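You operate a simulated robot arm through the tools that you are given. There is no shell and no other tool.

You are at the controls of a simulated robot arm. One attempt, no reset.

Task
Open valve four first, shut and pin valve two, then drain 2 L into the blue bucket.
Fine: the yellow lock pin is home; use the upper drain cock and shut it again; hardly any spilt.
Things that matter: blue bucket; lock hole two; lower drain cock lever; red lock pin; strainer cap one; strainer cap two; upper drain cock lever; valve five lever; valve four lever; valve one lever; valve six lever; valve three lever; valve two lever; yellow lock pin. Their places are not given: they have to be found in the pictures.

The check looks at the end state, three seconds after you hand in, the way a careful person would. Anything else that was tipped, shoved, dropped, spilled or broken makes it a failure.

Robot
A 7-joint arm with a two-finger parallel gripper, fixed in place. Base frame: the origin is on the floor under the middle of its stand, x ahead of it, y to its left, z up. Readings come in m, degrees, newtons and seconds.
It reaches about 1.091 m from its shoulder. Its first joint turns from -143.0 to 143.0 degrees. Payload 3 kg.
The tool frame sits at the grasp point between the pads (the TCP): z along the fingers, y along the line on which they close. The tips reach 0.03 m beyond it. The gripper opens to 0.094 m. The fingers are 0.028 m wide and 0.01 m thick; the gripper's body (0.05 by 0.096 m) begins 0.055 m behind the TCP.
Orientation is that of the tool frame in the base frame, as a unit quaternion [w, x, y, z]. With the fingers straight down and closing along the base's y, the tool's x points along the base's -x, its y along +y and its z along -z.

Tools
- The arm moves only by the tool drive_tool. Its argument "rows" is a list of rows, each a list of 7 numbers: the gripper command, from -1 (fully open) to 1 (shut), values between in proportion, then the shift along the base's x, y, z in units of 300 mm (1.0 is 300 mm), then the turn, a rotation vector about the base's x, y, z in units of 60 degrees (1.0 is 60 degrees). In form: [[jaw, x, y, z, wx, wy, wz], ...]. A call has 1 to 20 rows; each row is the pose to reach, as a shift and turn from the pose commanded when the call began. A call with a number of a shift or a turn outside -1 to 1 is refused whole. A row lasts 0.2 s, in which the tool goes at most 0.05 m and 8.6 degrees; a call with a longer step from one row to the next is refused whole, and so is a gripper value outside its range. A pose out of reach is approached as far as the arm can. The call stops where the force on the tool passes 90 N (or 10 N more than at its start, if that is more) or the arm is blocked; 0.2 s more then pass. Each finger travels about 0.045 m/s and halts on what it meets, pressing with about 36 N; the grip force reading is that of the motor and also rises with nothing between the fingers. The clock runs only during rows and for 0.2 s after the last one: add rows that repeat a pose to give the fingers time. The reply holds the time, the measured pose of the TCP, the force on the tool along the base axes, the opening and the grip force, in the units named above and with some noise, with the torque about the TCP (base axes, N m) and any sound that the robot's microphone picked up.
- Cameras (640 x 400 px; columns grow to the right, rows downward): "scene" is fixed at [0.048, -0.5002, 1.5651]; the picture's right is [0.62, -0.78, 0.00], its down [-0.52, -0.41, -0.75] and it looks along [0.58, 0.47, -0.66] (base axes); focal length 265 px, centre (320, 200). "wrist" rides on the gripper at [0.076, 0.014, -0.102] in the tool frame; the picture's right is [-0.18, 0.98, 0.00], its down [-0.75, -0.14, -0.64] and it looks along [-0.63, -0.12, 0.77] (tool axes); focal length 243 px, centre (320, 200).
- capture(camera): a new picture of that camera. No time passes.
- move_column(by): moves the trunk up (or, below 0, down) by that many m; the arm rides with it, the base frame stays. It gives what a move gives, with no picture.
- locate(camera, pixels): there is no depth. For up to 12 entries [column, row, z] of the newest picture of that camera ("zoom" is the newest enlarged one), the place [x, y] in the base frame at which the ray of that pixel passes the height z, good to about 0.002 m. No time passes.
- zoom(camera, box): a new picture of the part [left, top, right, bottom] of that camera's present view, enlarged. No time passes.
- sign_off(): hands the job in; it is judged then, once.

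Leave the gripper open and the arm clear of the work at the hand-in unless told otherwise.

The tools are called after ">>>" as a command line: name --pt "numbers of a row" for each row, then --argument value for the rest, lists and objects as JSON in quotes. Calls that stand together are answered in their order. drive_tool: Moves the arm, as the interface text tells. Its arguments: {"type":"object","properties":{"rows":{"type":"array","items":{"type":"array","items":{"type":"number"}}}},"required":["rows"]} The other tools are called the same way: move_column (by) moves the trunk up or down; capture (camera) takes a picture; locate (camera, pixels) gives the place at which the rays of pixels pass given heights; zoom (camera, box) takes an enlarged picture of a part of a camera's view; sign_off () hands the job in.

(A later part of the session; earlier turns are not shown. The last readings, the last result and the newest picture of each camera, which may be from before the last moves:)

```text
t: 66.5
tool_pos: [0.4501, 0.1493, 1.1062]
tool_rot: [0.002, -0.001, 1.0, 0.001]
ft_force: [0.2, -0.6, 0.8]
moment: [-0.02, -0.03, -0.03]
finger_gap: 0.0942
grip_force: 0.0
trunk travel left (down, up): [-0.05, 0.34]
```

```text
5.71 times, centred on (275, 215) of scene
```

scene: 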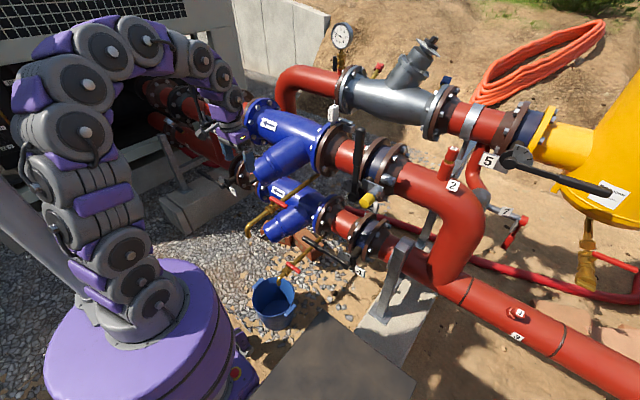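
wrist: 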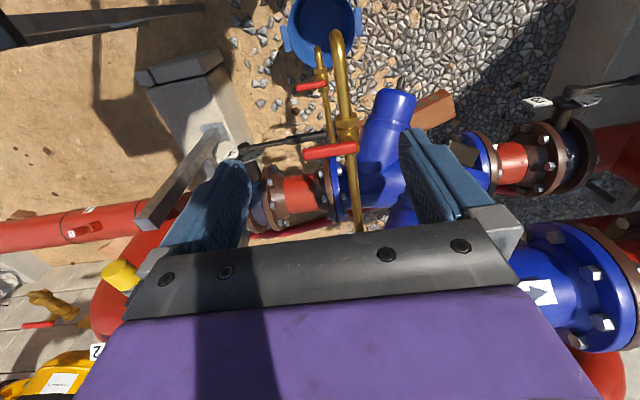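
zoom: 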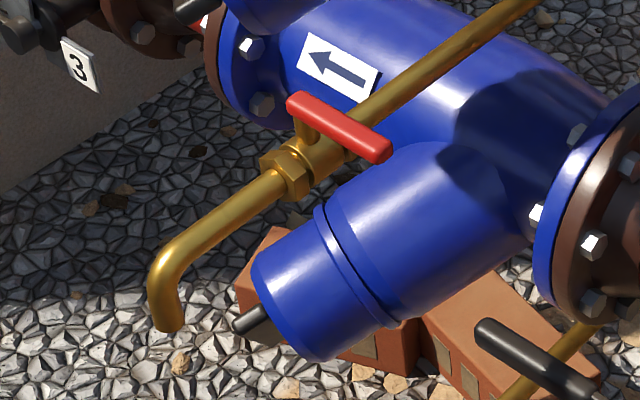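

Locating the upper lever's handle end and pivot from both views.

>>> locate --camera "wrist" --pixels '[[303.75, 154.25, 0.8], [303.75, 154.25, 0.9], [351.25, 147, 0.8], [351.25, 147, 0.9], [357.5, 146.25, 0.8], [357.5, 146.25, 0.9], [349, 133, 0.75], [349, 133, 0.85]]'

>>> locate --camera "scene" --pixels '[[285.5, 206.6, 0.8], [285.5, 206.6, 0.9], [272.9, 199.6, 0.8], [272.9, 199.6, 0.9], [270.6, 197.8, 0.8], [270.6, 197.8, 0.9], [275, 206, 0.75], [275, 206, 0.85]]'

```text
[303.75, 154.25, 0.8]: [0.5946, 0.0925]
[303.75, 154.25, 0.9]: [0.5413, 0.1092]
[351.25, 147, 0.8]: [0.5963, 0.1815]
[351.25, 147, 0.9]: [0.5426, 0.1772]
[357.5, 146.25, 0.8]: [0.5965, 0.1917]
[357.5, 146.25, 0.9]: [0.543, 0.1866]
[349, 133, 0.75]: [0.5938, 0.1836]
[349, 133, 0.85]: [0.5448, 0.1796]
```

```text
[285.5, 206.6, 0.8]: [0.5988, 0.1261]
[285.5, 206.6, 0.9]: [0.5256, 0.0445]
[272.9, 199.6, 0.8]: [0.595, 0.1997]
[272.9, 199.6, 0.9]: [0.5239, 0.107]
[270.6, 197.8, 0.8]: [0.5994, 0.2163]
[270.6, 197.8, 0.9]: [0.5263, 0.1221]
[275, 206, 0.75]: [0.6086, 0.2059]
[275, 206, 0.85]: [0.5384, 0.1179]
```

The upper lever's handle end is about (0.576,0.098,0.833), with its pivot about (0.58,0.18) and vertical axis. I'll straddle the handle from above with the jaws closing along x, starting at yaw +90°. First I'll move above it while yawing.

>>> drive_tool --pt "-1 0.06 -0.02 0.0 0 0 0.13" --pt "-1 0.12 -0.04 0.0 0 0 0.26" --pt "-1 0.18 -0.06 0.0 0 0 0.39" --pt "-1 0.24 -0.08 0.0 0 0 0.52" --pt "-1 0.3 -0.1 -0.05 0 0 0.65" --pt "-1 0.36 -0.11 -0.1 0 0 0.78" --pt "-1 0.423 -0.114 -0.15 0 0 0.9" --pt "-1 0.423 -0.114 -0.15 0 0 0.9"

>>> drive_tool --pt "-1 0 0 0 0 0 0.13" --pt "-1 0 0 0 0 0 0.26" --pt "-1 0 0 0 0 0 0.39" --pt "-1 0 0 0 0 0 0.52" --pt "-1 0 0 0 0 0 0.6" --pt "-1 0 0 0 0 0 0.6"

>>> capture --camera "wrist"

>>> capture --camera "scene"

```text
t: 68.3
tool_pos: [0.5765, 0.1161, 1.0608]
tool_rot: [0.0, -0.455, 0.89, 0.002]
ft_force: [-0.6, 0.1, -0.5]
moment: [0.03, -0.02, 0.0]
finger_gap: 0.0937
grip_force: 0.0
trunk travel left (down, up): [-0.05, 0.34]
```

```text
t: 69.7
tool_pos: [0.577, 0.115, 1.0601]
tool_rot: [-0.001, 0.709, -0.705, -0.003]
ft_force: [-0.8, -0.6, -0.5]
moment: [0.0, -0.01, 0.01]
finger_gap: 0.0941
grip_force: 0.1
trunk travel left (down, up): [-0.05, 0.34]
```

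```text
taken
```

wrist: 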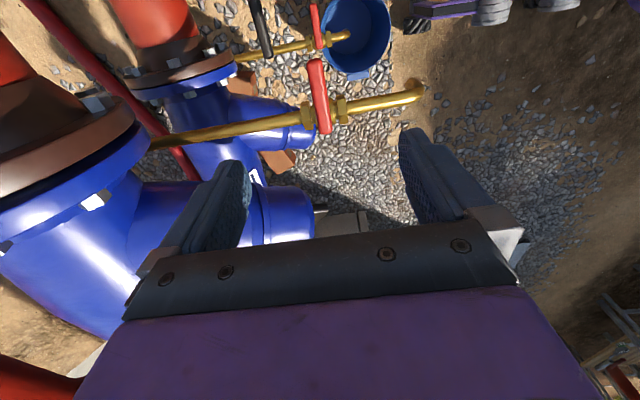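

```text
taken
```

scene: 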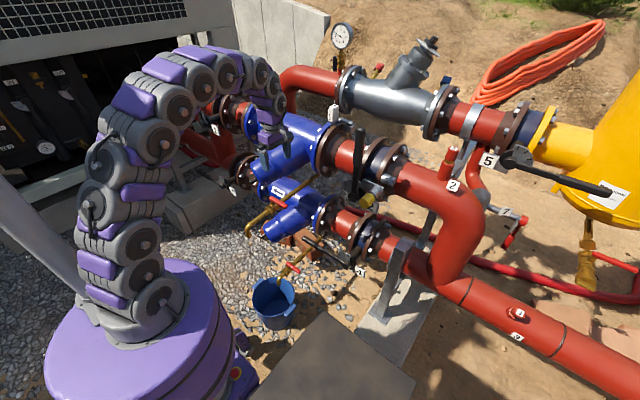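

The lever (313,62)→(328,132) lines up with the finger axis. Descending to straddle the handle, first to z≈0.90.

>>> drive_tool --pt "-0.5 0 0 -0.15 0 0 0" --pt "-0.3 0 0 -0.3 0 0 0" --pt "-0.3 0 0 -0.45 0 0 0" --pt "-0.3 0 0 -0.53 0 0 0" --pt "-0.3 0 0 -0.53 0 0 0"

>>> capture --camera "wrist"

>>> zoom --camera "scene" --box '[230, 150, 330, 250]'

```text
t: 70.9
tool_pos: [0.5761, 0.1136, 0.9028]
tool_rot: [0.0, 0.707, -0.707, -0.003]
ft_force: [-0.2, 0.3, -0.1]
moment: [0.01, 0.02, -0.01]
finger_gap: 0.0612
grip_force: 0.0
trunk travel left (down, up): [-0.05, 0.34]
```

```text
taken
```

wrist: 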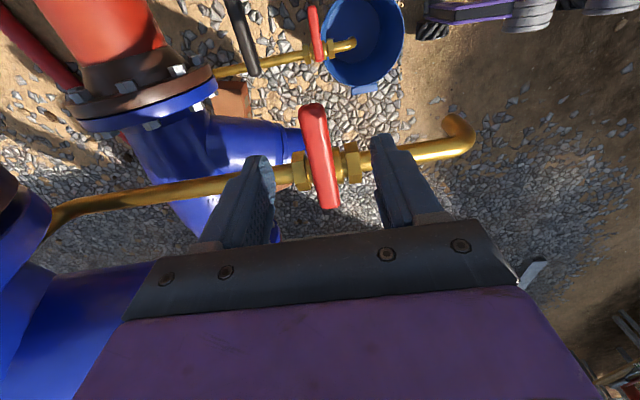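

```text
4.00 times, centred on (280, 200) of scene
```

zoom: 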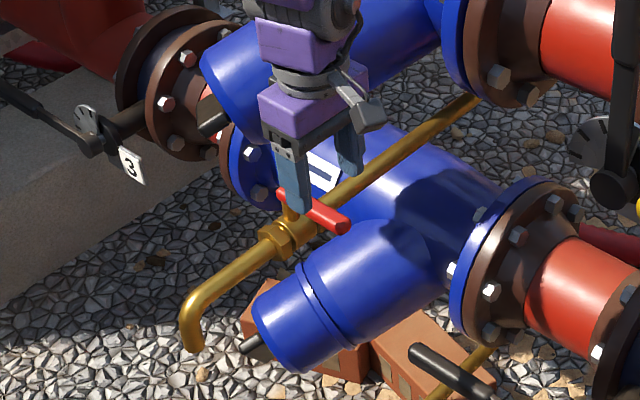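

The handle is centred at (318,131). Descending the last 55 mm.

>>> drive_tool --pt "-0.3 0 0 -0.08 0 0 0" --pt "-0.3 0 0 -0.15 0 0 0" --pt "-0.3 0 0 -0.185 0 0 0" --pt "0.1 0 0 -0.185 0 0 0" --pt "0.1 0 0 -0.185 0 0 0"

>>> capture --camera "wrist"

>>> zoom --camera "scene" --box '[240, 160, 320, 240]'

```text
t: 72.1
tool_pos: [0.5772, 0.115, 0.8464]
tool_rot: [0.0, 0.708, -0.707, -0.001]
ft_force: [-0.7, 0.0, 0.3]
moment: [-0.03, 0.02, 0.01]
finger_gap: 0.042
grip_force: 0.1
trunk travel left (down, up): [-0.05, 0.34]
```

```text
taken
```

wrist: 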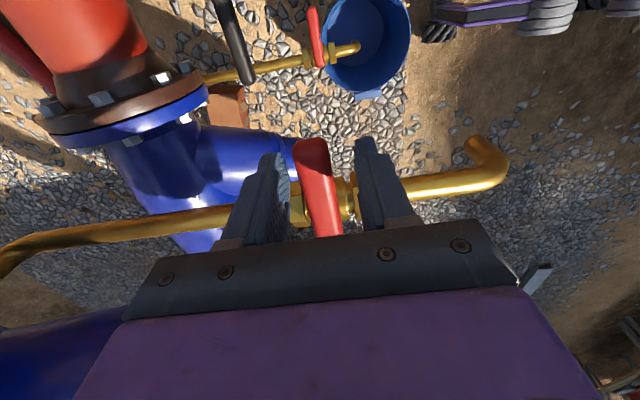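

```text
5.00 times, centred on (280, 200) of scene
```

zoom: 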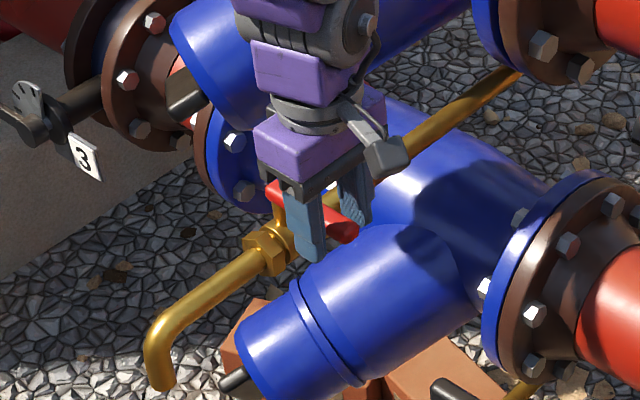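

The handle is between the fingers. I'll test the turning direction gently: about 12° toward the spout (−x).

>>> drive_tool --pt "0.3 -0.02 0.002 0 0 0 -0.1" --pt "0.3 -0.045 0.007 0 0 0 -0.2" --pt "0.3 -0.045 0.007 0 0 0 -0.2"

>>> capture --camera "wrist"

>>> zoom --camera "scene" --box '[240, 160, 320, 240]'

```text
t: 72.9
tool_pos: [0.5626, 0.1173, 0.8455]
tool_rot: [0.0, -0.629, 0.777, 0.003]
ft_force: [1.2, -0.6, -0.4]
moment: [0.02, -0.05, 0.04]
finger_gap: 0.0338
grip_force: 1.2
trunk travel left (down, up): [-0.05, 0.34]
```

```text
taken
```

wrist: 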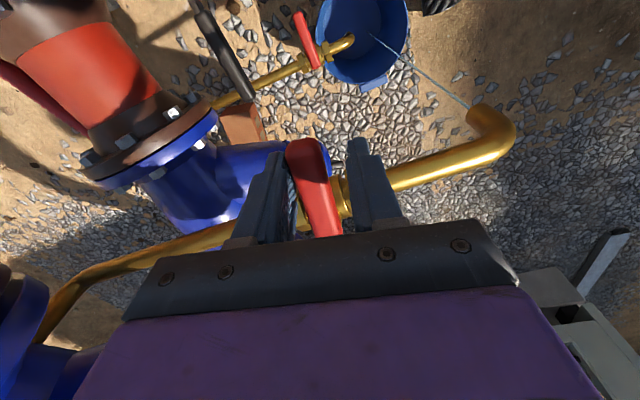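

```text
5.00 times, centred on (280, 200) of scene
```

zoom: 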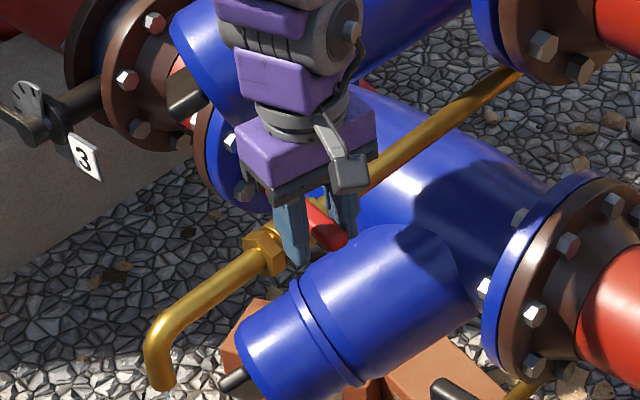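

Water is already trickling: a thin stream runs from the spout (470,105) into the bucket (373,35). So this direction opens the cock. Checking that it lands inside the bucket in the scene view too.

>>> zoom --camera "scene" --box '[235, 225, 315, 335]'

>>> zoom --camera "wrist" --box '[310, 0, 520, 130]'

```text
3.64 times, centred on (275, 280) of scene
```

zoom: 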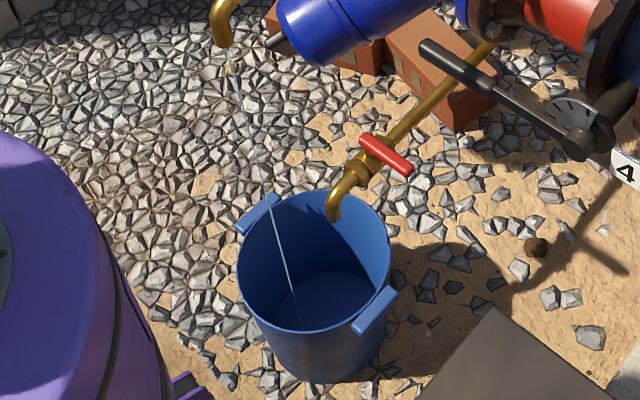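

```text
3.05 times, centred on (415, 65) of wrist
```

zoom: 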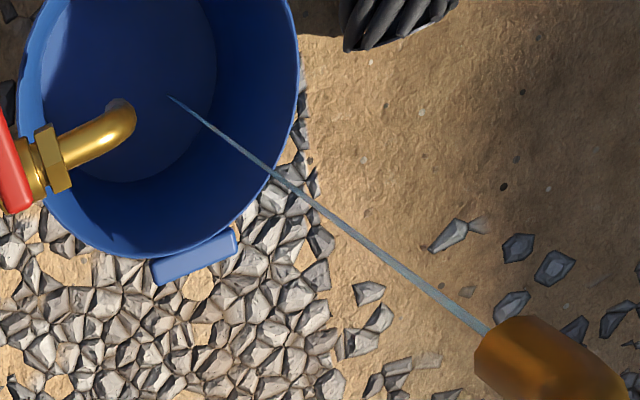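

The stream falls cleanly inside the bucket. I'll open further, to about 45°, for a steadier flow.

>>> drive_tool --pt "0.3 -0.034 0.013 0 0 0 -0.14" --pt "0.3 -0.066 0.032 0 0 0 -0.28" --pt "0.3 -0.082 0.044 0 0 0 -0.4" --pt "0.3 -0.095 0.056 0 0 0 -0.49"

>>> capture --camera "wrist"

>>> zoom --camera "scene" --box '[235, 225, 315, 335]'

```text
t: 73.9
tool_pos: [0.5333, 0.1334, 0.8476]
tool_rot: [0.0, -0.412, 0.911, 0.002]
ft_force: [0.0, -1.8, 0.9]
moment: [-0.02, 0.0, 0.01]
finger_gap: 0.0336
grip_force: 1.4
trunk travel left (down, up): [-0.05, 0.34]
```

```text
taken
```

wrist: 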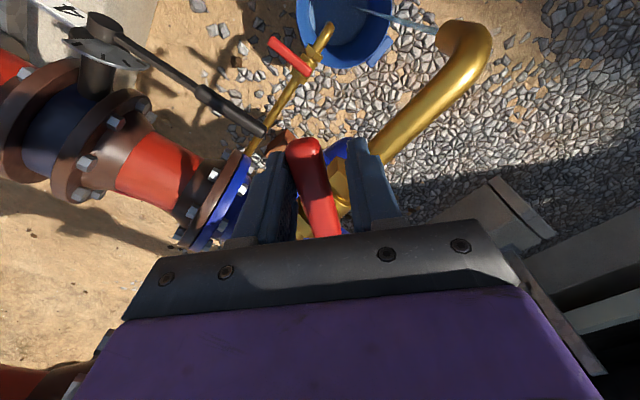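

```text
3.64 times, centred on (275, 280) of scene
```

zoom: 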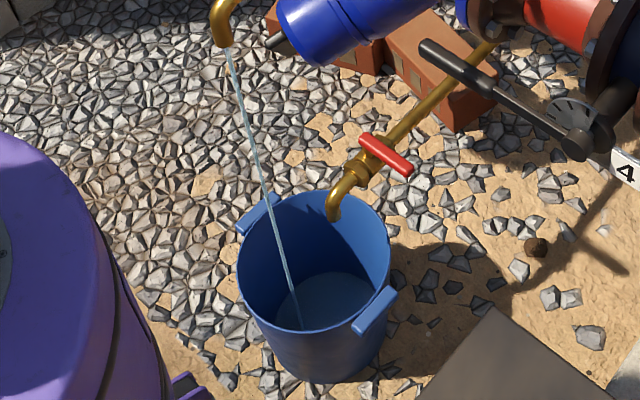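

The flow is thicker and still centred. I'll hold for 1 s, then inspect the level in the bucket.

>>> drive_tool --pt "0.3 0 0 0 0 0 0" --pt "0.3 0 0 0 0 0 0" --pt "0.3 0 0 0 0 0 0" --pt "0.3 0 0 0 0 0 0"

>>> zoom --camera "scene" --box '[250, 275, 300, 325]'

```text
t: 74.9
tool_pos: [0.5349, 0.1339, 0.8468]
tool_rot: [0.001, -0.412, 0.911, 0.001]
ft_force: [0.4, 0.2, -0.7]
moment: [-0.01, -0.01, 0.02]
finger_gap: 0.0327
grip_force: 0.1
trunk travel left (down, up): [-0.05, 0.34]
```

```text
8.00 times, centred on (275, 300) of scene
```

zoom: 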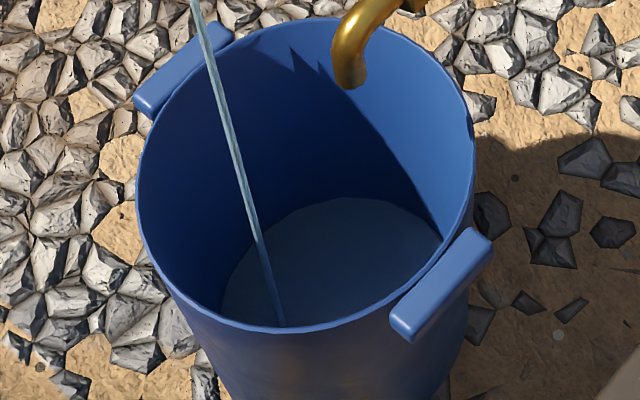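

The level is just a film so far. To calibrate the depth gauge, I'll locate the bucket's rim edges (left, right, far, near) and the floor's far edge at several heights.

>>> locate --camera "scene" --pixels '[[252.1, 298.75, 0.2], [294.25, 297.5, 0.2], [275, 277.1, 0.2], [271.25, 316.6, 0.2], [252.1, 298.75, 0.25], [294.25, 297.5, 0.25], [275, 277.1, 0.25], [271.25, 316.6, 0.25]]'

>>> locate --camera "scene" --pixels '[[277, 299.6, 0.0], [277, 299.6, 0.02], [277, 299.6, 0.1], [263, 313.8, 0.02], [290.2, 304.8, 0.02], [270.6, 315.5, 0.02]]'

```text
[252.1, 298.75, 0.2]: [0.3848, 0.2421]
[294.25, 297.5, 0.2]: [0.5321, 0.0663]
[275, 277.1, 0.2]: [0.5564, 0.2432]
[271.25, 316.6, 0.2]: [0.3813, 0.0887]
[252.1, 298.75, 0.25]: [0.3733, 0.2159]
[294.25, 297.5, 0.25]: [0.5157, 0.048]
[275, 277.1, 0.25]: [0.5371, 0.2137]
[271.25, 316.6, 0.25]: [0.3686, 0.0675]
```

```text
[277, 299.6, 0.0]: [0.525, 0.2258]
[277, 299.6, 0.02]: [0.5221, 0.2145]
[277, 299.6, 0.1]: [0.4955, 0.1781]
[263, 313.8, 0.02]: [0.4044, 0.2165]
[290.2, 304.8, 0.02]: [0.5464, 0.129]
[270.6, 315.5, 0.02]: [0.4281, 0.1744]
```

Bucket calibration: floor inner radius ~0.085, rim ~0.112 at z≈0.21, so 2 L should stand about 78 mm deep. I'll let it run 2 s more and look again.

>>> drive_tool --pt "0.3 0 0 0 0 0 0" --pt "0.3 0 0 0 0 0 0" --pt "0.3 0 0 0 0 0 0" --pt "0.3 0 0 0 0 0 0" --pt "0.3 0 0 0 0 0 0" --pt "0.3 0 0 0 0 0 0" --pt "0.3 0 0 0 0 0 0" --pt "0.3 0 0 0 0 0 0" --pt "0.3 0 0 0 0 0 0"

>>> zoom --camera "scene" --box '[250, 275, 300, 325]'

```text
t: 76.9
tool_pos: [0.5347, 0.135, 0.8465]
tool_rot: [0.001, -0.412, 0.911, 0.002]
ft_force: [-0.1, 0.2, 0.0]
moment: [-0.01, 0.01, 0.04]
finger_gap: 0.0331
grip_force: 0.1
trunk travel left (down, up): [-0.05, 0.34]
```

```text
8.00 times, centred on (275, 300) of scene
```

zoom: 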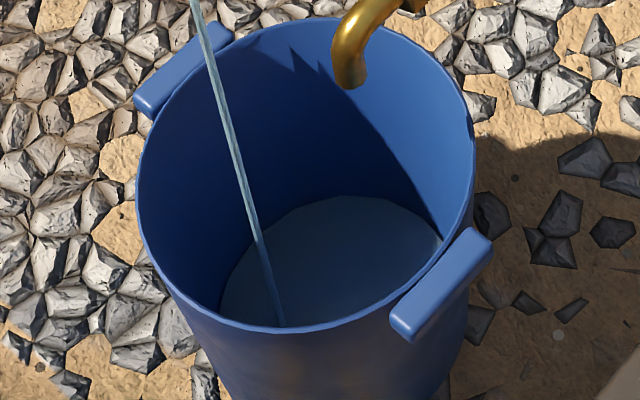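

The level rises only slowly at this opening, so I'll open further (to ~70°) and check the stream.

>>> drive_tool --pt "0.3 -0.02 0.023 0 0 0 -0.133" --pt "0.3 -0.036 0.048 0 0 0 -0.267" --pt "0.3 -0.049 0.076 0 0 0 -0.4" --pt "0.3 -0.049 0.076 0 0 0 -0.4"

>>> zoom --camera "scene" --box '[235, 225, 315, 335]'

>>> zoom --camera "scene" --box '[240, 160, 320, 240]'

```text
t: 77.9
tool_pos: [0.5189, 0.1576, 0.8457]
tool_rot: [0.0, -0.212, 0.977, 0.002]
ft_force: [0.3, 0.3, -0.1]
moment: [0.0, -0.01, 0.01]
finger_gap: 0.0335
grip_force: 0.3
trunk travel left (down, up): [-0.05, 0.34]
```

```text
3.64 times, centred on (275, 280) of scene
```

zoom: 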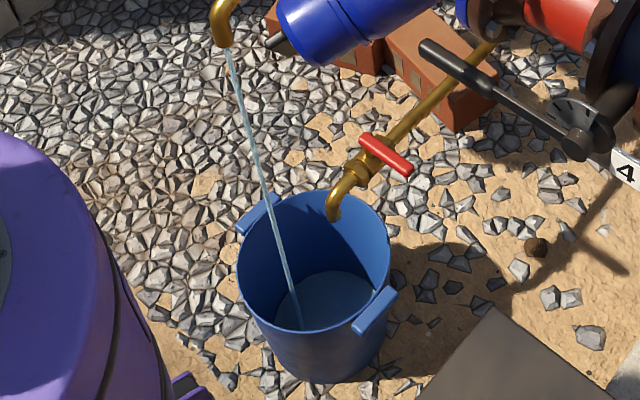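

```text
5.00 times, centred on (280, 200) of scene
```

zoom: 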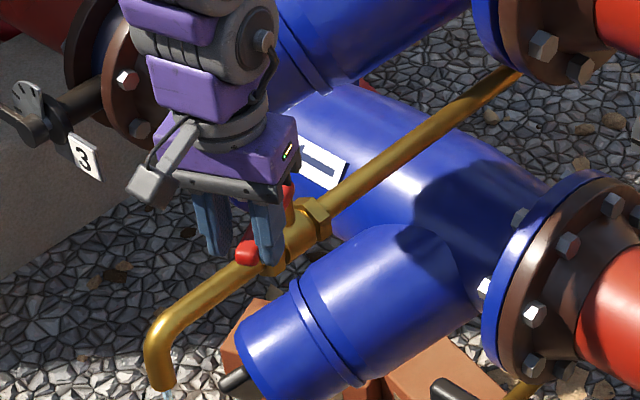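

Still a tidy stream. Opening fully in line with the pipe.

>>> drive_tool --pt "0.3 -0.009 0.029 0 0 0 -0.133" --pt "0.3 -0.014 0.058 0 0 0 -0.267" --pt "0.3 -0.014 0.073 0 0 0 -0.33" --pt "0.3 -0.014 0.073 0 0 0 -0.33"

>>> zoom --camera "scene" --box '[235, 225, 315, 335]'

>>> zoom --camera "scene" --box '[250, 275, 300, 325]'

>>> capture --camera "wrist"

```text
t: 78.9
tool_pos: [0.5155, 0.1785, 0.8469]
tool_rot: [0.002, -0.043, 0.999, 0.001]
ft_force: [0.0, -1.0, -0.9]
moment: [0.01, -0.02, 0.01]
finger_gap: 0.0331
grip_force: 0.0
trunk travel left (down, up): [-0.05, 0.34]
```

```text
3.64 times, centred on (275, 280) of scene
```

zoom: 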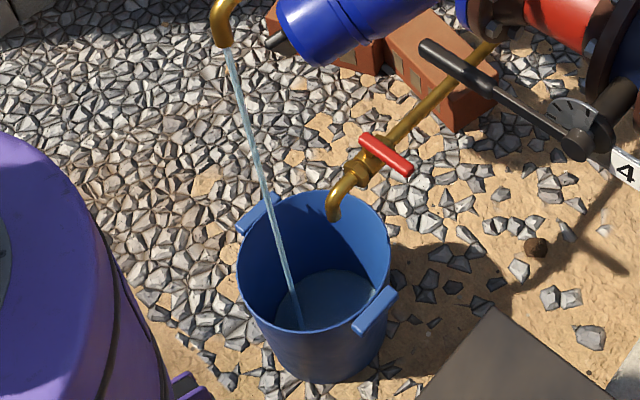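

```text
8.00 times, centred on (275, 300) of scene
```

zoom: 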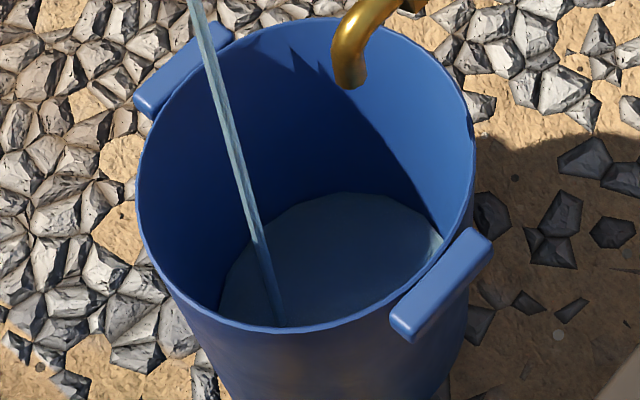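

```text
taken
```

wrist: 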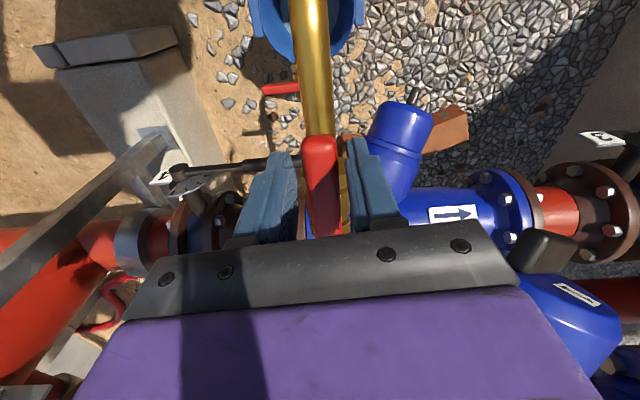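

The cock is fully open, and the far water edge is at zoom row ~192. I'll hold 4 s and measure the rise.

>>> drive_tool --pt "0.3 0 0 0 0 0 0" --pt "0.3 0 0 0 0 0 0" --pt "0.3 0 0 0 0 0 0" --pt "0.3 0 0 0 0 0 0" --pt "0.3 0 0 0 0 0 0" --pt "0.3 0 0 0 0 0 0" --pt "0.3 0 0 0 0 0 0" --pt "0.3 0 0 0 0 0 0" --pt "0.3 0 0 0 0 0 0" --pt "0.3 0 0 0 0 0 0" --pt "0.3 0 0 0 0 0 0" --pt "0.3 0 0 0 0 0 0" --pt "0.3 0 0 0 0 0 0" --pt "0.3 0 0 0 0 0 0" --pt "0.3 0 0 0 0 0 0" --pt "0.3 0 0 0 0 0 0" --pt "0.3 0 0 0 0 0 0" --pt "0.3 0 0 0 0 0 0" --pt "0.3 0 0 0 0 0 0"

>>> zoom --camera "scene" --box '[250, 275, 300, 325]'

```text
t: 82.9
tool_pos: [0.5165, 0.1788, 0.8474]
tool_rot: [0.002, -0.043, 0.999, 0.002]
ft_force: [-0.1, -0.4, 0.4]
moment: [0.01, 0.02, 0.03]
finger_gap: 0.0327
grip_force: 0.1
trunk travel left (down, up): [-0.05, 0.34]
```

```text
8.00 times, centred on (275, 300) of scene
```

zoom: 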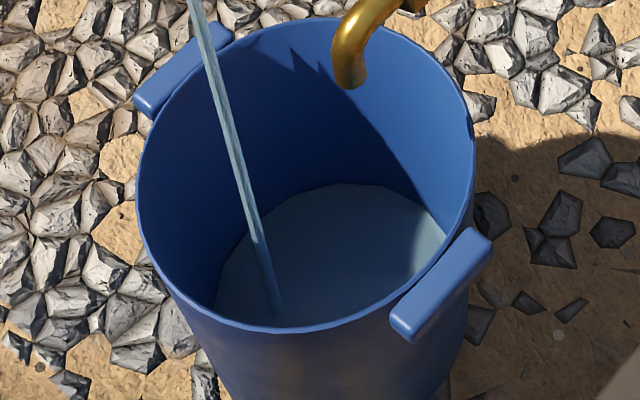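

The far edge rose from row 192 to 184 in 4 s. To convert rows to depth, I'll locate candidate far-wall pixels at two heights.

>>> locate --camera "scene" --pixels '[[277.5, 300, 0.0], [277.5, 300, 0.1], [277.5, 298, 0.0], [277.5, 298, 0.1], [277.5, 294, 0.0], [277.5, 294, 0.1], [277.5, 290, 0.0], [277.5, 290, 0.1], [277.5, 286, 0.0], [277.5, 286, 0.1], [277.5, 277.2, 0.2], [277.5, 277.2, 0.22]]'

```text
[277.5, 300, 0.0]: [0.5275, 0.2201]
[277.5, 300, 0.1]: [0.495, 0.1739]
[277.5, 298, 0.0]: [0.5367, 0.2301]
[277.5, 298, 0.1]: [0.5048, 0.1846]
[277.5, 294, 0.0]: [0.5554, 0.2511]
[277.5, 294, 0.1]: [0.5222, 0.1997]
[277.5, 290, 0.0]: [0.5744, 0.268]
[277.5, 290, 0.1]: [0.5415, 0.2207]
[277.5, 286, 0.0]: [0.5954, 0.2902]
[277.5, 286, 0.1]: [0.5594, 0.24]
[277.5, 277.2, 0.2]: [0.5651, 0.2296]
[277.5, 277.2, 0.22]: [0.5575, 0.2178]
```

At the 4 s mark I estimate ~16 mm depth (≈0.36 L), a flow of ≈0.055 L/s. Two litres should put the far edge near zoom row 130. Continuing to fill in 4 s blocks.

>>> drive_tool --pt "0.3 0 0 0 0 0 0" --pt "0.3 0 0 0 0 0 0" --pt "0.3 0 0 0 0 0 0" --pt "0.3 0 0 0 0 0 0" --pt "0.3 0 0 0 0 0 0" --pt "0.3 0 0 0 0 0 0" --pt "0.3 0 0 0 0 0 0" --pt "0.3 0 0 0 0 0 0" --pt "0.3 0 0 0 0 0 0" --pt "0.3 0 0 0 0 0 0" --pt "0.3 0 0 0 0 0 0" --pt "0.3 0 0 0 0 0 0" --pt "0.3 0 0 0 0 0 0" --pt "0.3 0 0 0 0 0 0" --pt "0.3 0 0 0 0 0 0" --pt "0.3 0 0 0 0 0 0" --pt "0.3 0 0 0 0 0 0" --pt "0.3 0 0 0 0 0 0" --pt "0.3 0 0 0 0 0 0"

>>> drive_tool --pt "0.3 0 0 0 0 0 0" --pt "0.3 0 0 0 0 0 0" --pt "0.3 0 0 0 0 0 0" --pt "0.3 0 0 0 0 0 0" --pt "0.3 0 0 0 0 0 0" --pt "0.3 0 0 0 0 0 0" --pt "0.3 0 0 0 0 0 0" --pt "0.3 0 0 0 0 0 0" --pt "0.3 0 0 0 0 0 0" --pt "0.3 0 0 0 0 0 0" --pt "0.3 0 0 0 0 0 0" --pt "0.3 0 0 0 0 0 0" --pt "0.3 0 0 0 0 0 0" --pt "0.3 0 0 0 0 0 0" --pt "0.3 0 0 0 0 0 0" --pt "0.3 0 0 0 0 0 0" --pt "0.3 0 0 0 0 0 0" --pt "0.3 0 0 0 0 0 0" --pt "0.3 0 0 0 0 0 0"

>>> zoom --camera "scene" --box '[250, 275, 300, 325]'

>>> zoom --camera "scene" --box '[235, 225, 315, 335]'

```text
t: 86.9
tool_pos: [0.5157, 0.18, 0.8466]
tool_rot: [0.002, -0.043, 0.999, 0.001]
ft_force: [0.8, 0.8, 1.0]
moment: [0.0, 0.01, -0.01]
finger_gap: 0.033
grip_force: 0.0
trunk travel left (down, up): [-0.05, 0.34]
```

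```text
t: 90.9
tool_pos: [0.5153, 0.1781, 0.8464]
tool_rot: [0.002, -0.043, 0.999, 0.001]
ft_force: [0.4, 0.2, -1.2]
moment: [0.0, -0.01, -0.01]
finger_gap: 0.0331
grip_force: 0.0
trunk travel left (down, up): [-0.05, 0.34]
```

```text
8.00 times, centred on (275, 300) of scene
```

zoom: 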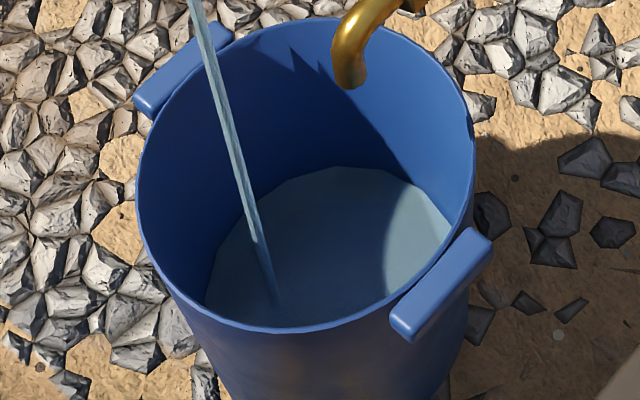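

```text
3.64 times, centred on (275, 280) of scene
```

zoom: 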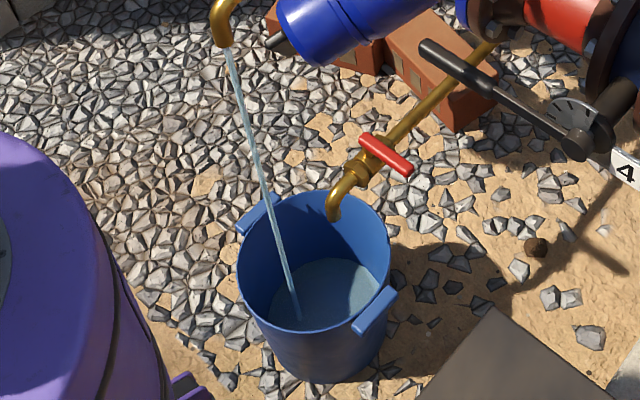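

Far edge at row 166, which is ≈0.87 L; the flow is ≈0.064 L/s. Running another 12 s, then measuring.

>>> drive_tool --pt "0.3 0 0 0 0 0 0" --pt "0.3 0 0 0 0 0 0" --pt "0.3 0 0 0 0 0 0" --pt "0.3 0 0 0 0 0 0" --pt "0.3 0 0 0 0 0 0" --pt "0.3 0 0 0 0 0 0" --pt "0.3 0 0 0 0 0 0" --pt "0.3 0 0 0 0 0 0" --pt "0.3 0 0 0 0 0 0" --pt "0.3 0 0 0 0 0 0" --pt "0.3 0 0 0 0 0 0" --pt "0.3 0 0 0 0 0 0" --pt "0.3 0 0 0 0 0 0" --pt "0.3 0 0 0 0 0 0" --pt "0.3 0 0 0 0 0 0" --pt "0.3 0 0 0 0 0 0" --pt "0.3 0 0 0 0 0 0" --pt "0.3 0 0 0 0 0 0" --pt "0.3 0 0 0 0 0 0"

>>> drive_tool --pt "0.3 0 0 0 0 0 0" --pt "0.3 0 0 0 0 0 0" --pt "0.3 0 0 0 0 0 0" --pt "0.3 0 0 0 0 0 0" --pt "0.3 0 0 0 0 0 0" --pt "0.3 0 0 0 0 0 0" --pt "0.3 0 0 0 0 0 0" --pt "0.3 0 0 0 0 0 0" --pt "0.3 0 0 0 0 0 0" --pt "0.3 0 0 0 0 0 0" --pt "0.3 0 0 0 0 0 0" --pt "0.3 0 0 0 0 0 0" --pt "0.3 0 0 0 0 0 0" --pt "0.3 0 0 0 0 0 0" --pt "0.3 0 0 0 0 0 0" --pt "0.3 0 0 0 0 0 0" --pt "0.3 0 0 0 0 0 0" --pt "0.3 0 0 0 0 0 0" --pt "0.3 0 0 0 0 0 0"

>>> zoom --camera "scene" --box '[250, 275, 300, 325]'

```text
t: 94.9
tool_pos: [0.5148, 0.1793, 0.8476]
tool_rot: [0.002, -0.043, 0.999, 0.001]
ft_force: [-1.2, -0.4, 0.2]
moment: [-0.03, 0.0, 0.04]
finger_gap: 0.0331
grip_force: 0.1
trunk travel left (down, up): [-0.05, 0.34]
```

```text
t: 98.9
tool_pos: [0.5156, 0.178, 0.8459]
tool_rot: [0.002, -0.043, 0.999, 0.001]
ft_force: [-0.1, 0.2, 0.3]
moment: [-0.01, -0.01, 0.03]
finger_gap: 0.0329
grip_force: 0.0
trunk travel left (down, up): [-0.05, 0.34]
```

```text
8.00 times, centred on (275, 300) of scene
```

zoom: 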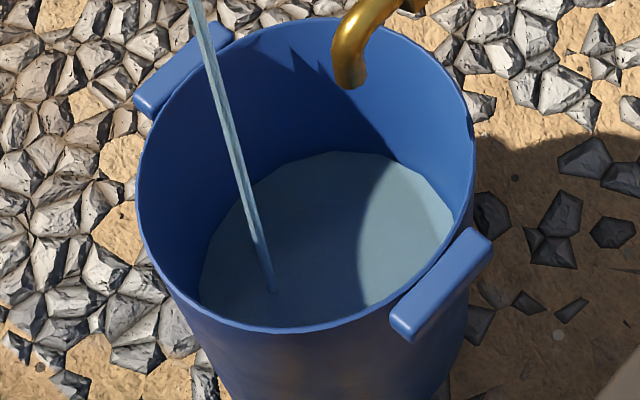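

Far edge at row ~151, which is ≈1.30 L at ≈0.053 L/s. Running 8 s more.

>>> drive_tool --pt "0.3 0 0 0 0 0 0" --pt "0.3 0 0 0 0 0 0" --pt "0.3 0 0 0 0 0 0" --pt "0.3 0 0 0 0 0 0" --pt "0.3 0 0 0 0 0 0" --pt "0.3 0 0 0 0 0 0" --pt "0.3 0 0 0 0 0 0" --pt "0.3 0 0 0 0 0 0" --pt "0.3 0 0 0 0 0 0" --pt "0.3 0 0 0 0 0 0" --pt "0.3 0 0 0 0 0 0" --pt "0.3 0 0 0 0 0 0" --pt "0.3 0 0 0 0 0 0" --pt "0.3 0 0 0 0 0 0" --pt "0.3 0 0 0 0 0 0" --pt "0.3 0 0 0 0 0 0" --pt "0.3 0 0 0 0 0 0" --pt "0.3 0 0 0 0 0 0" --pt "0.3 0 0 0 0 0 0"

>>> zoom --camera "scene" --box '[250, 275, 300, 325]'

>>> zoom --camera "scene" --box '[210, 220, 330, 360]'

```text
t: 102.9
tool_pos: [0.5156, 0.1789, 0.8462]
tool_rot: [0.002, -0.043, 0.999, 0.0]
ft_force: [0.3, -0.1, -0.2]
moment: [0.0, -0.04, 0.03]
finger_gap: 0.0329
grip_force: 0.1
trunk travel left (down, up): [-0.05, 0.34]
```

```text
8.00 times, centred on (275, 300) of scene
```

zoom: 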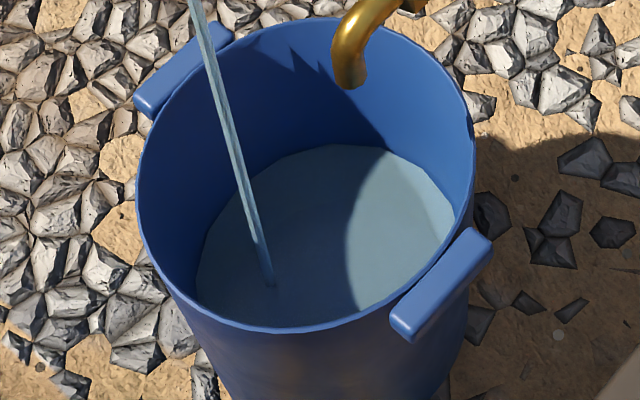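

```text
2.86 times, centred on (270, 290) of scene
```

zoom: 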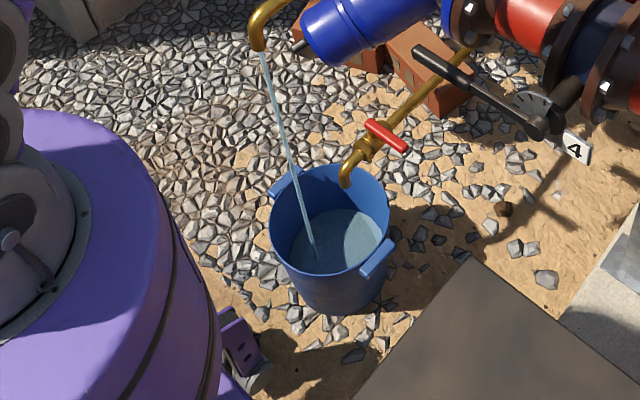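

Far edge at row ~144.5, which is ≈1.5 L by my model, but I want the bucket geometry tighter before stopping. I'll take higher zooms (no time passes) to fit the water circle and the rim circle.

>>> zoom --camera "scene" --box '[250, 274, 300, 304]'

>>> zoom --camera "scene" --box '[250, 296, 300, 326]'

```text
12.80 times, centred on (275, 289) of scene
```

zoom: 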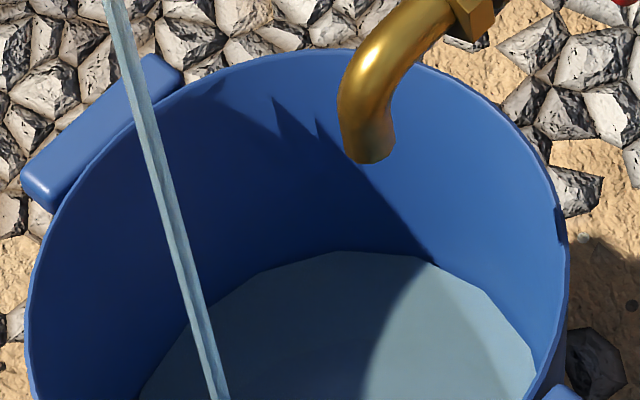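

```text
12.80 times, centred on (275, 311) of scene
```

zoom: 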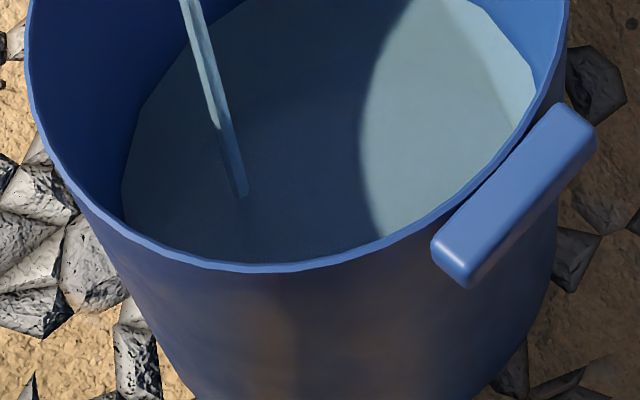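

Locating the water-edge points at two heights for a circle fit, and the rim points at two heights.

>>> locate --camera "scene" --pixels '[[276.95, 293.06, 0.05], [276.95, 293.06, 0.1], [259.4, 309.8, 0.05], [259.4, 309.8, 0.1], [291.9, 302.5, 0.05], [291.9, 302.5, 0.1], [269.9, 294.86, 0.05], [269.9, 294.86, 0.1], [287.9, 296.2, 0.05], [287.9, 296.2, 0.1], [262.7, 301.0, 0.05], [262.7, 301.0, 0.1]]'

>>> locate --camera "scene" --pixels '[[276.17, 277.28, 0.19], [276.17, 277.28, 0.23], [252.1, 298.6, 0.19], [252.1, 298.6, 0.23], [294.4, 295.5, 0.19], [294.4, 295.5, 0.23], [272.7, 316.3, 0.19], [272.7, 316.3, 0.23], [261.7, 313.9, 0.19], [261.7, 313.9, 0.23], [283.6, 312.6, 0.19], [283.6, 312.6, 0.23]]'

```text
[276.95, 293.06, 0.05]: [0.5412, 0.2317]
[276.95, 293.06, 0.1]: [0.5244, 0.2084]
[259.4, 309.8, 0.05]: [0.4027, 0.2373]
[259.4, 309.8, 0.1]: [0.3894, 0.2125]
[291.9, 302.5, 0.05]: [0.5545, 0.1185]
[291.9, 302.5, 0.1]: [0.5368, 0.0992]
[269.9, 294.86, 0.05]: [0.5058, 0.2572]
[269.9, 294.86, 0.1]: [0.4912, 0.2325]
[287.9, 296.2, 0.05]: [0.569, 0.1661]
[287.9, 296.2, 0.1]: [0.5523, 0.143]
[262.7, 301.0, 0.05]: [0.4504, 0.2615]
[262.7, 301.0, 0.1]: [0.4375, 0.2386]
```

```text
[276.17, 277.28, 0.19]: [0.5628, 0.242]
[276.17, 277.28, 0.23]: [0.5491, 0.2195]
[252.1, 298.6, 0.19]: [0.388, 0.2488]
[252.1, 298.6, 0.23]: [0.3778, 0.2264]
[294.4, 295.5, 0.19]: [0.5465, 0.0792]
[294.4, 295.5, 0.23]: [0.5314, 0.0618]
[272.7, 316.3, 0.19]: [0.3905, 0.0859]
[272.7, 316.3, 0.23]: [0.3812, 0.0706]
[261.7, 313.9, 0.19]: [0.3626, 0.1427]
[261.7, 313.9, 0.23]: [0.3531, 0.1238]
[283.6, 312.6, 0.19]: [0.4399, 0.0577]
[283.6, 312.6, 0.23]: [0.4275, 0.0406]
```

The water circle fits best at z≈0.07 with radius ≈0.096. To fix the floor height and radius, I'll fit the empty floor's outline from the earlier picture (scene pixels are unchanged).

>>> locate --camera "scene" --pixels '[[275.9, 299.65, 0.0], [275.9, 299.65, 0.03], [262.2, 314.0, 0.0], [262.2, 314.0, 0.03], [290.2, 304.9, 0.0], [290.2, 304.9, 0.03], [264.8, 307.9, 0.0], [264.8, 307.9, 0.03], [269.7, 302.1, 0.0], [269.7, 302.1, 0.03], [282.9, 300.5, 0.0], [282.9, 300.5, 0.03]]'

>>> locate --camera "scene" --pixels '[[274, 334, 0.0], [261, 328, 0.0], [286, 329, 0.0], [256, 320, 0.0]]'

>>> zoom --camera "scene" --box '[248, 308, 302, 340]'

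```text
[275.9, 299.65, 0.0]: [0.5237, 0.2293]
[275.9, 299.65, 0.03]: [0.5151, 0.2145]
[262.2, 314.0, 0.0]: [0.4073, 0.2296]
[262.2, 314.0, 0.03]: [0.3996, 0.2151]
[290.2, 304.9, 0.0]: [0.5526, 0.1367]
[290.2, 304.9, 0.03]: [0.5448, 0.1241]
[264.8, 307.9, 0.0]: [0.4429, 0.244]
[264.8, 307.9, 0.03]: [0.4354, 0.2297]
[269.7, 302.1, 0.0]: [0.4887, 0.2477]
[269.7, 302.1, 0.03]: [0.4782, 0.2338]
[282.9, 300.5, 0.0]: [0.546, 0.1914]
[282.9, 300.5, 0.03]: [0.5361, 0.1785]
```

```text
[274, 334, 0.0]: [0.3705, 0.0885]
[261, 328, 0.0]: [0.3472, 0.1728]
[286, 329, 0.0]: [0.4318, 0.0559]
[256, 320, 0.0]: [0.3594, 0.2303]
```

```text
11.85 times, centred on (275, 324) of scene
```

zoom: 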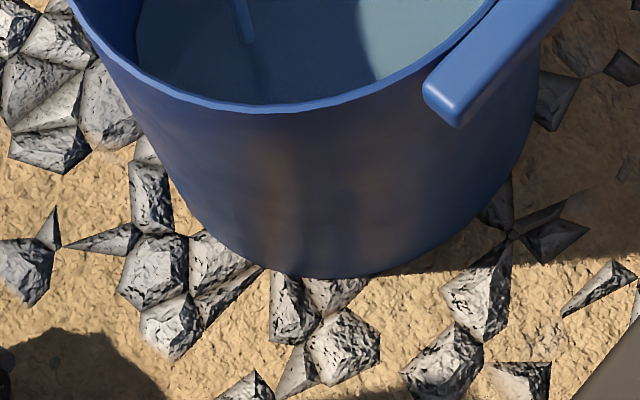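

The volume estimates range 1.5–1.8 L, so I'll shut the cock now, measure the level carefully from above at leisure, and top up if needed. Swinging the lever back toward shut.

>>> drive_tool --pt "0.35 0.001 -0.034 0 0 0 0.133" --pt "0.35 0.009 -0.063 0 0 0 0.267" --pt "0.35 0.02 -0.091 0 0 0 0.4" --pt "0.35 0.035 -0.117 0 0 0 0.533" --pt "0.35 0.054 -0.141 0 0 0 0.667" --pt "0.35 0.075 -0.162 0 0 0 0.8" --pt "0.35 0.1 -0.18 0 0 0 0.933"

>>> drive_tool --pt "0.35 0.027 -0.014 0 0 0 0.133" --pt "0.35 0.055 -0.025 0 0 0 0.267" --pt "0.35 0.085 -0.031 0 0 0 0.4" --pt "0.35 0.115 -0.033 0 0 0 0.533"

>>> capture --camera "wrist"

>>> zoom --camera "scene" --box '[235, 160, 315, 330]'

```text
t: 104.5
tool_pos: [0.545, 0.1253, 0.8464]
tool_rot: [0.0, -0.506, 0.862, 0.002]
ft_force: [-0.5, -0.1, -0.8]
moment: [0.01, -0.02, -0.01]
finger_gap: 0.0309
grip_force: 0.4
trunk travel left (down, up): [-0.05, 0.34]
```

```text
t: 105.5
tool_pos: [0.5808, 0.114, 0.8468]
tool_rot: [0.0, 0.725, -0.688, -0.003]
ft_force: [0.3, 0.1, 0.3]
moment: [0.01, -0.01, 0.0]
finger_gap: 0.0306
grip_force: 0.1
trunk travel left (down, up): [-0.05, 0.34]
```

```text
taken
```

wrist: 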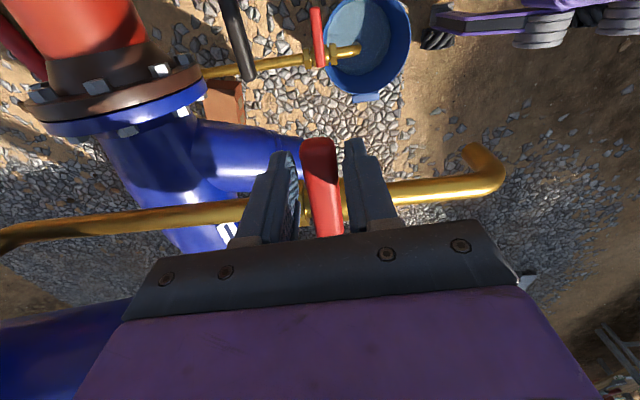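

```text
2.35 times, centred on (275, 245) of scene
```

zoom: 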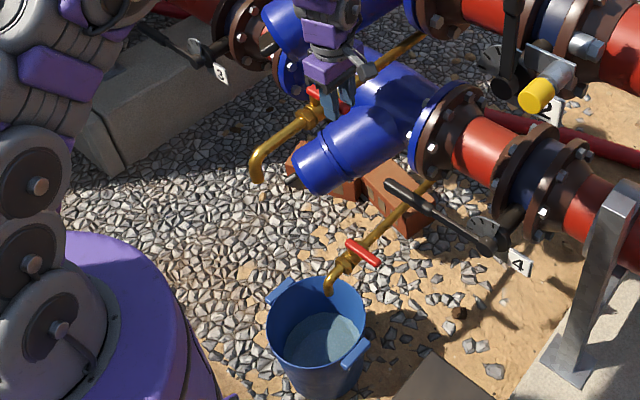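

The stream has stopped. I'll nudge the lever the last bit against its shut stop, watching the force.

>>> drive_tool --pt "0.35 0.015 0.0 0 0 0 0.05" --pt "0.35 0.03 0.0 0 0 0 0.08" --pt "0.35 0.03 0.0 0 0 0 0.08"

>>> zoom --camera "wrist" --box '[240, 90, 400, 250]'

>>> zoom --camera "scene" --box '[250, 275, 300, 325]'

```text
t: 106.3
tool_pos: [0.5877, 0.1162, 0.8464]
tool_rot: [0.002, 0.753, -0.659, -0.004]
ft_force: [-14.6, 4.1, -3.1]
moment: [0.08, 0.08, -0.34]
finger_gap: 0.0387
grip_force: 7.4
trunk travel left (down, up): [-0.05, 0.34]
```

```text
2.50 times, centred on (320, 170) of wrist
```

zoom: 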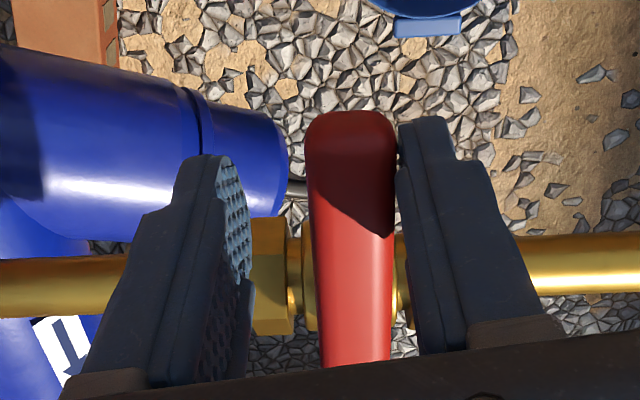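

```text
8.00 times, centred on (275, 300) of scene
```

zoom: 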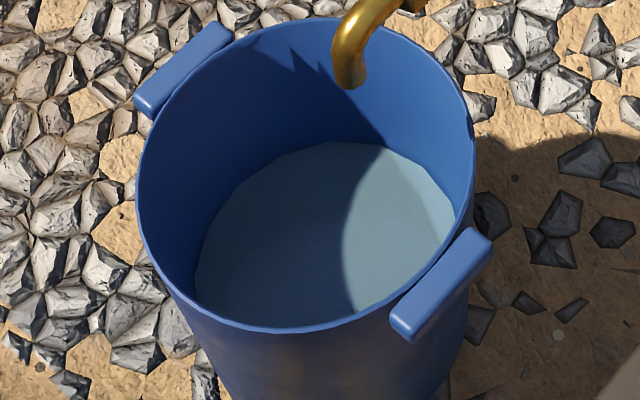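

The cock is shut against its stop (15 N) and the stream has stopped. I'll open the jaws a little, relax, and lift straight off the lever.

>>> drive_tool --pt "0.1 -0.02 0 0 0 0 0" --pt "-0.2 -0.02 0 0 0 0 0" --pt "-0.4 -0.02 0 0 0 0 0" --pt "-0.4 -0.02 0 0.1 0 0 0" --pt "-0.4 -0.02 0 0.24 0 0 0" --pt "-0.4 -0.02 0 0.38 0 0 0" --pt "-0.4 -0.02 0 0.5 0 0 0"

>>> capture --camera "wrist"

>>> zoom --camera "scene" --box '[240, 170, 310, 250]'

```text
t: 107.9
tool_pos: [0.5826, 0.115, 0.9971]
tool_rot: [-0.001, 0.753, -0.658, -0.002]
ft_force: [0.0, 0.2, 0.3]
moment: [-0.02, 0.0, 0.01]
finger_gap: 0.0658
grip_force: 0.0
trunk travel left (down, up): [-0.05, 0.34]
```

```text
taken
```

wrist: 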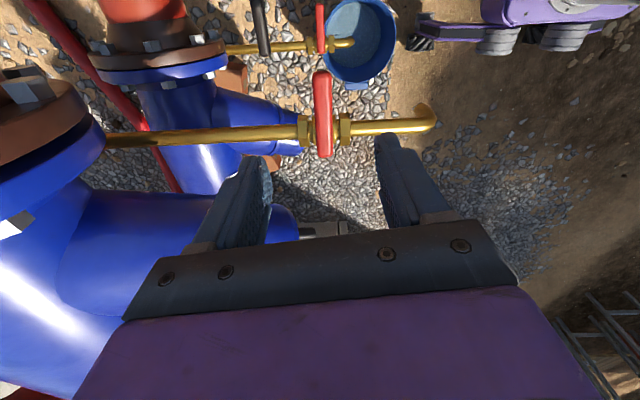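

```text
5.00 times, centred on (275, 210) of scene
```

zoom: 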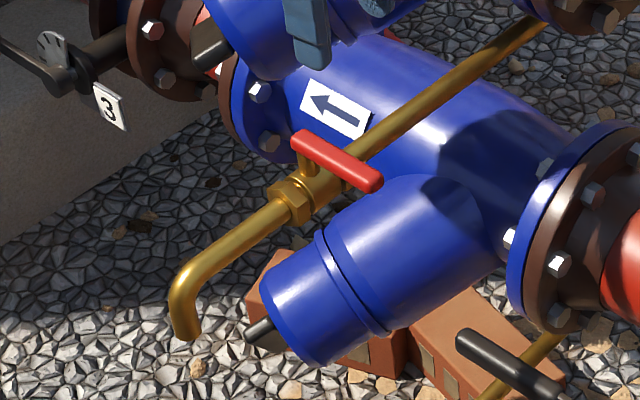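

The lever is back across the pipe (shut) and there are no drips. Now I'll move the camera closer over the bucket, first sideways to y≈0 and then down, to measure the level well.

>>> drive_tool --pt "-1 -0.1 -0.1 0 0 0 -0.04" --pt "-1 -0.2 -0.2 0 0 0 -0.08" --pt "-1 -0.3 -0.3 0 0 0 -0.12" --pt "-1 -0.409 -0.383 -0.1 0 0 -0.127" --pt "-1 -0.409 -0.383 -0.25 0 0 -0.127" --pt "-1 -0.409 -0.383 -0.4 0 0 -0.127" --pt "-1 -0.409 -0.383 -0.55 0 0 -0.127" --pt "-1 -0.409 -0.383 -0.7 0 0 -0.127" --pt "-1 -0.409 -0.383 -0.823 0 0 -0.127" --pt "-1 -0.409 -0.383 -0.823 0 0 -0.127"

>>> capture --camera "wrist"

>>> zoom --camera "wrist" --box '[270, 40, 390, 150]'

```text
refused: row 4 steps farther than a row can; nothing moved
```

```text
taken
```

wrist: 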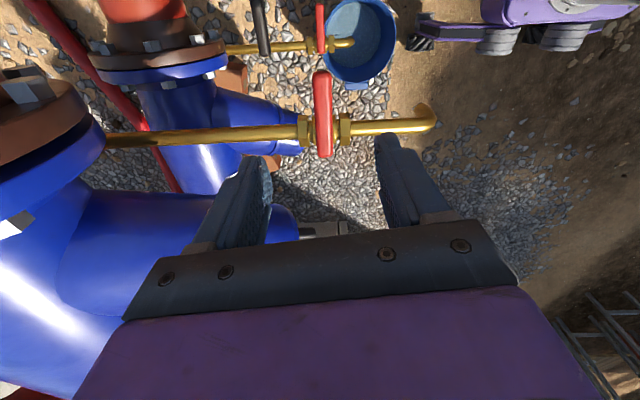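

```text
3.64 times, centred on (330, 95) of wrist
```

zoom: 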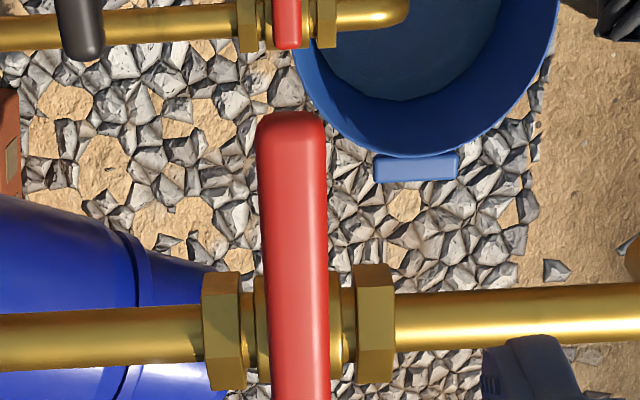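

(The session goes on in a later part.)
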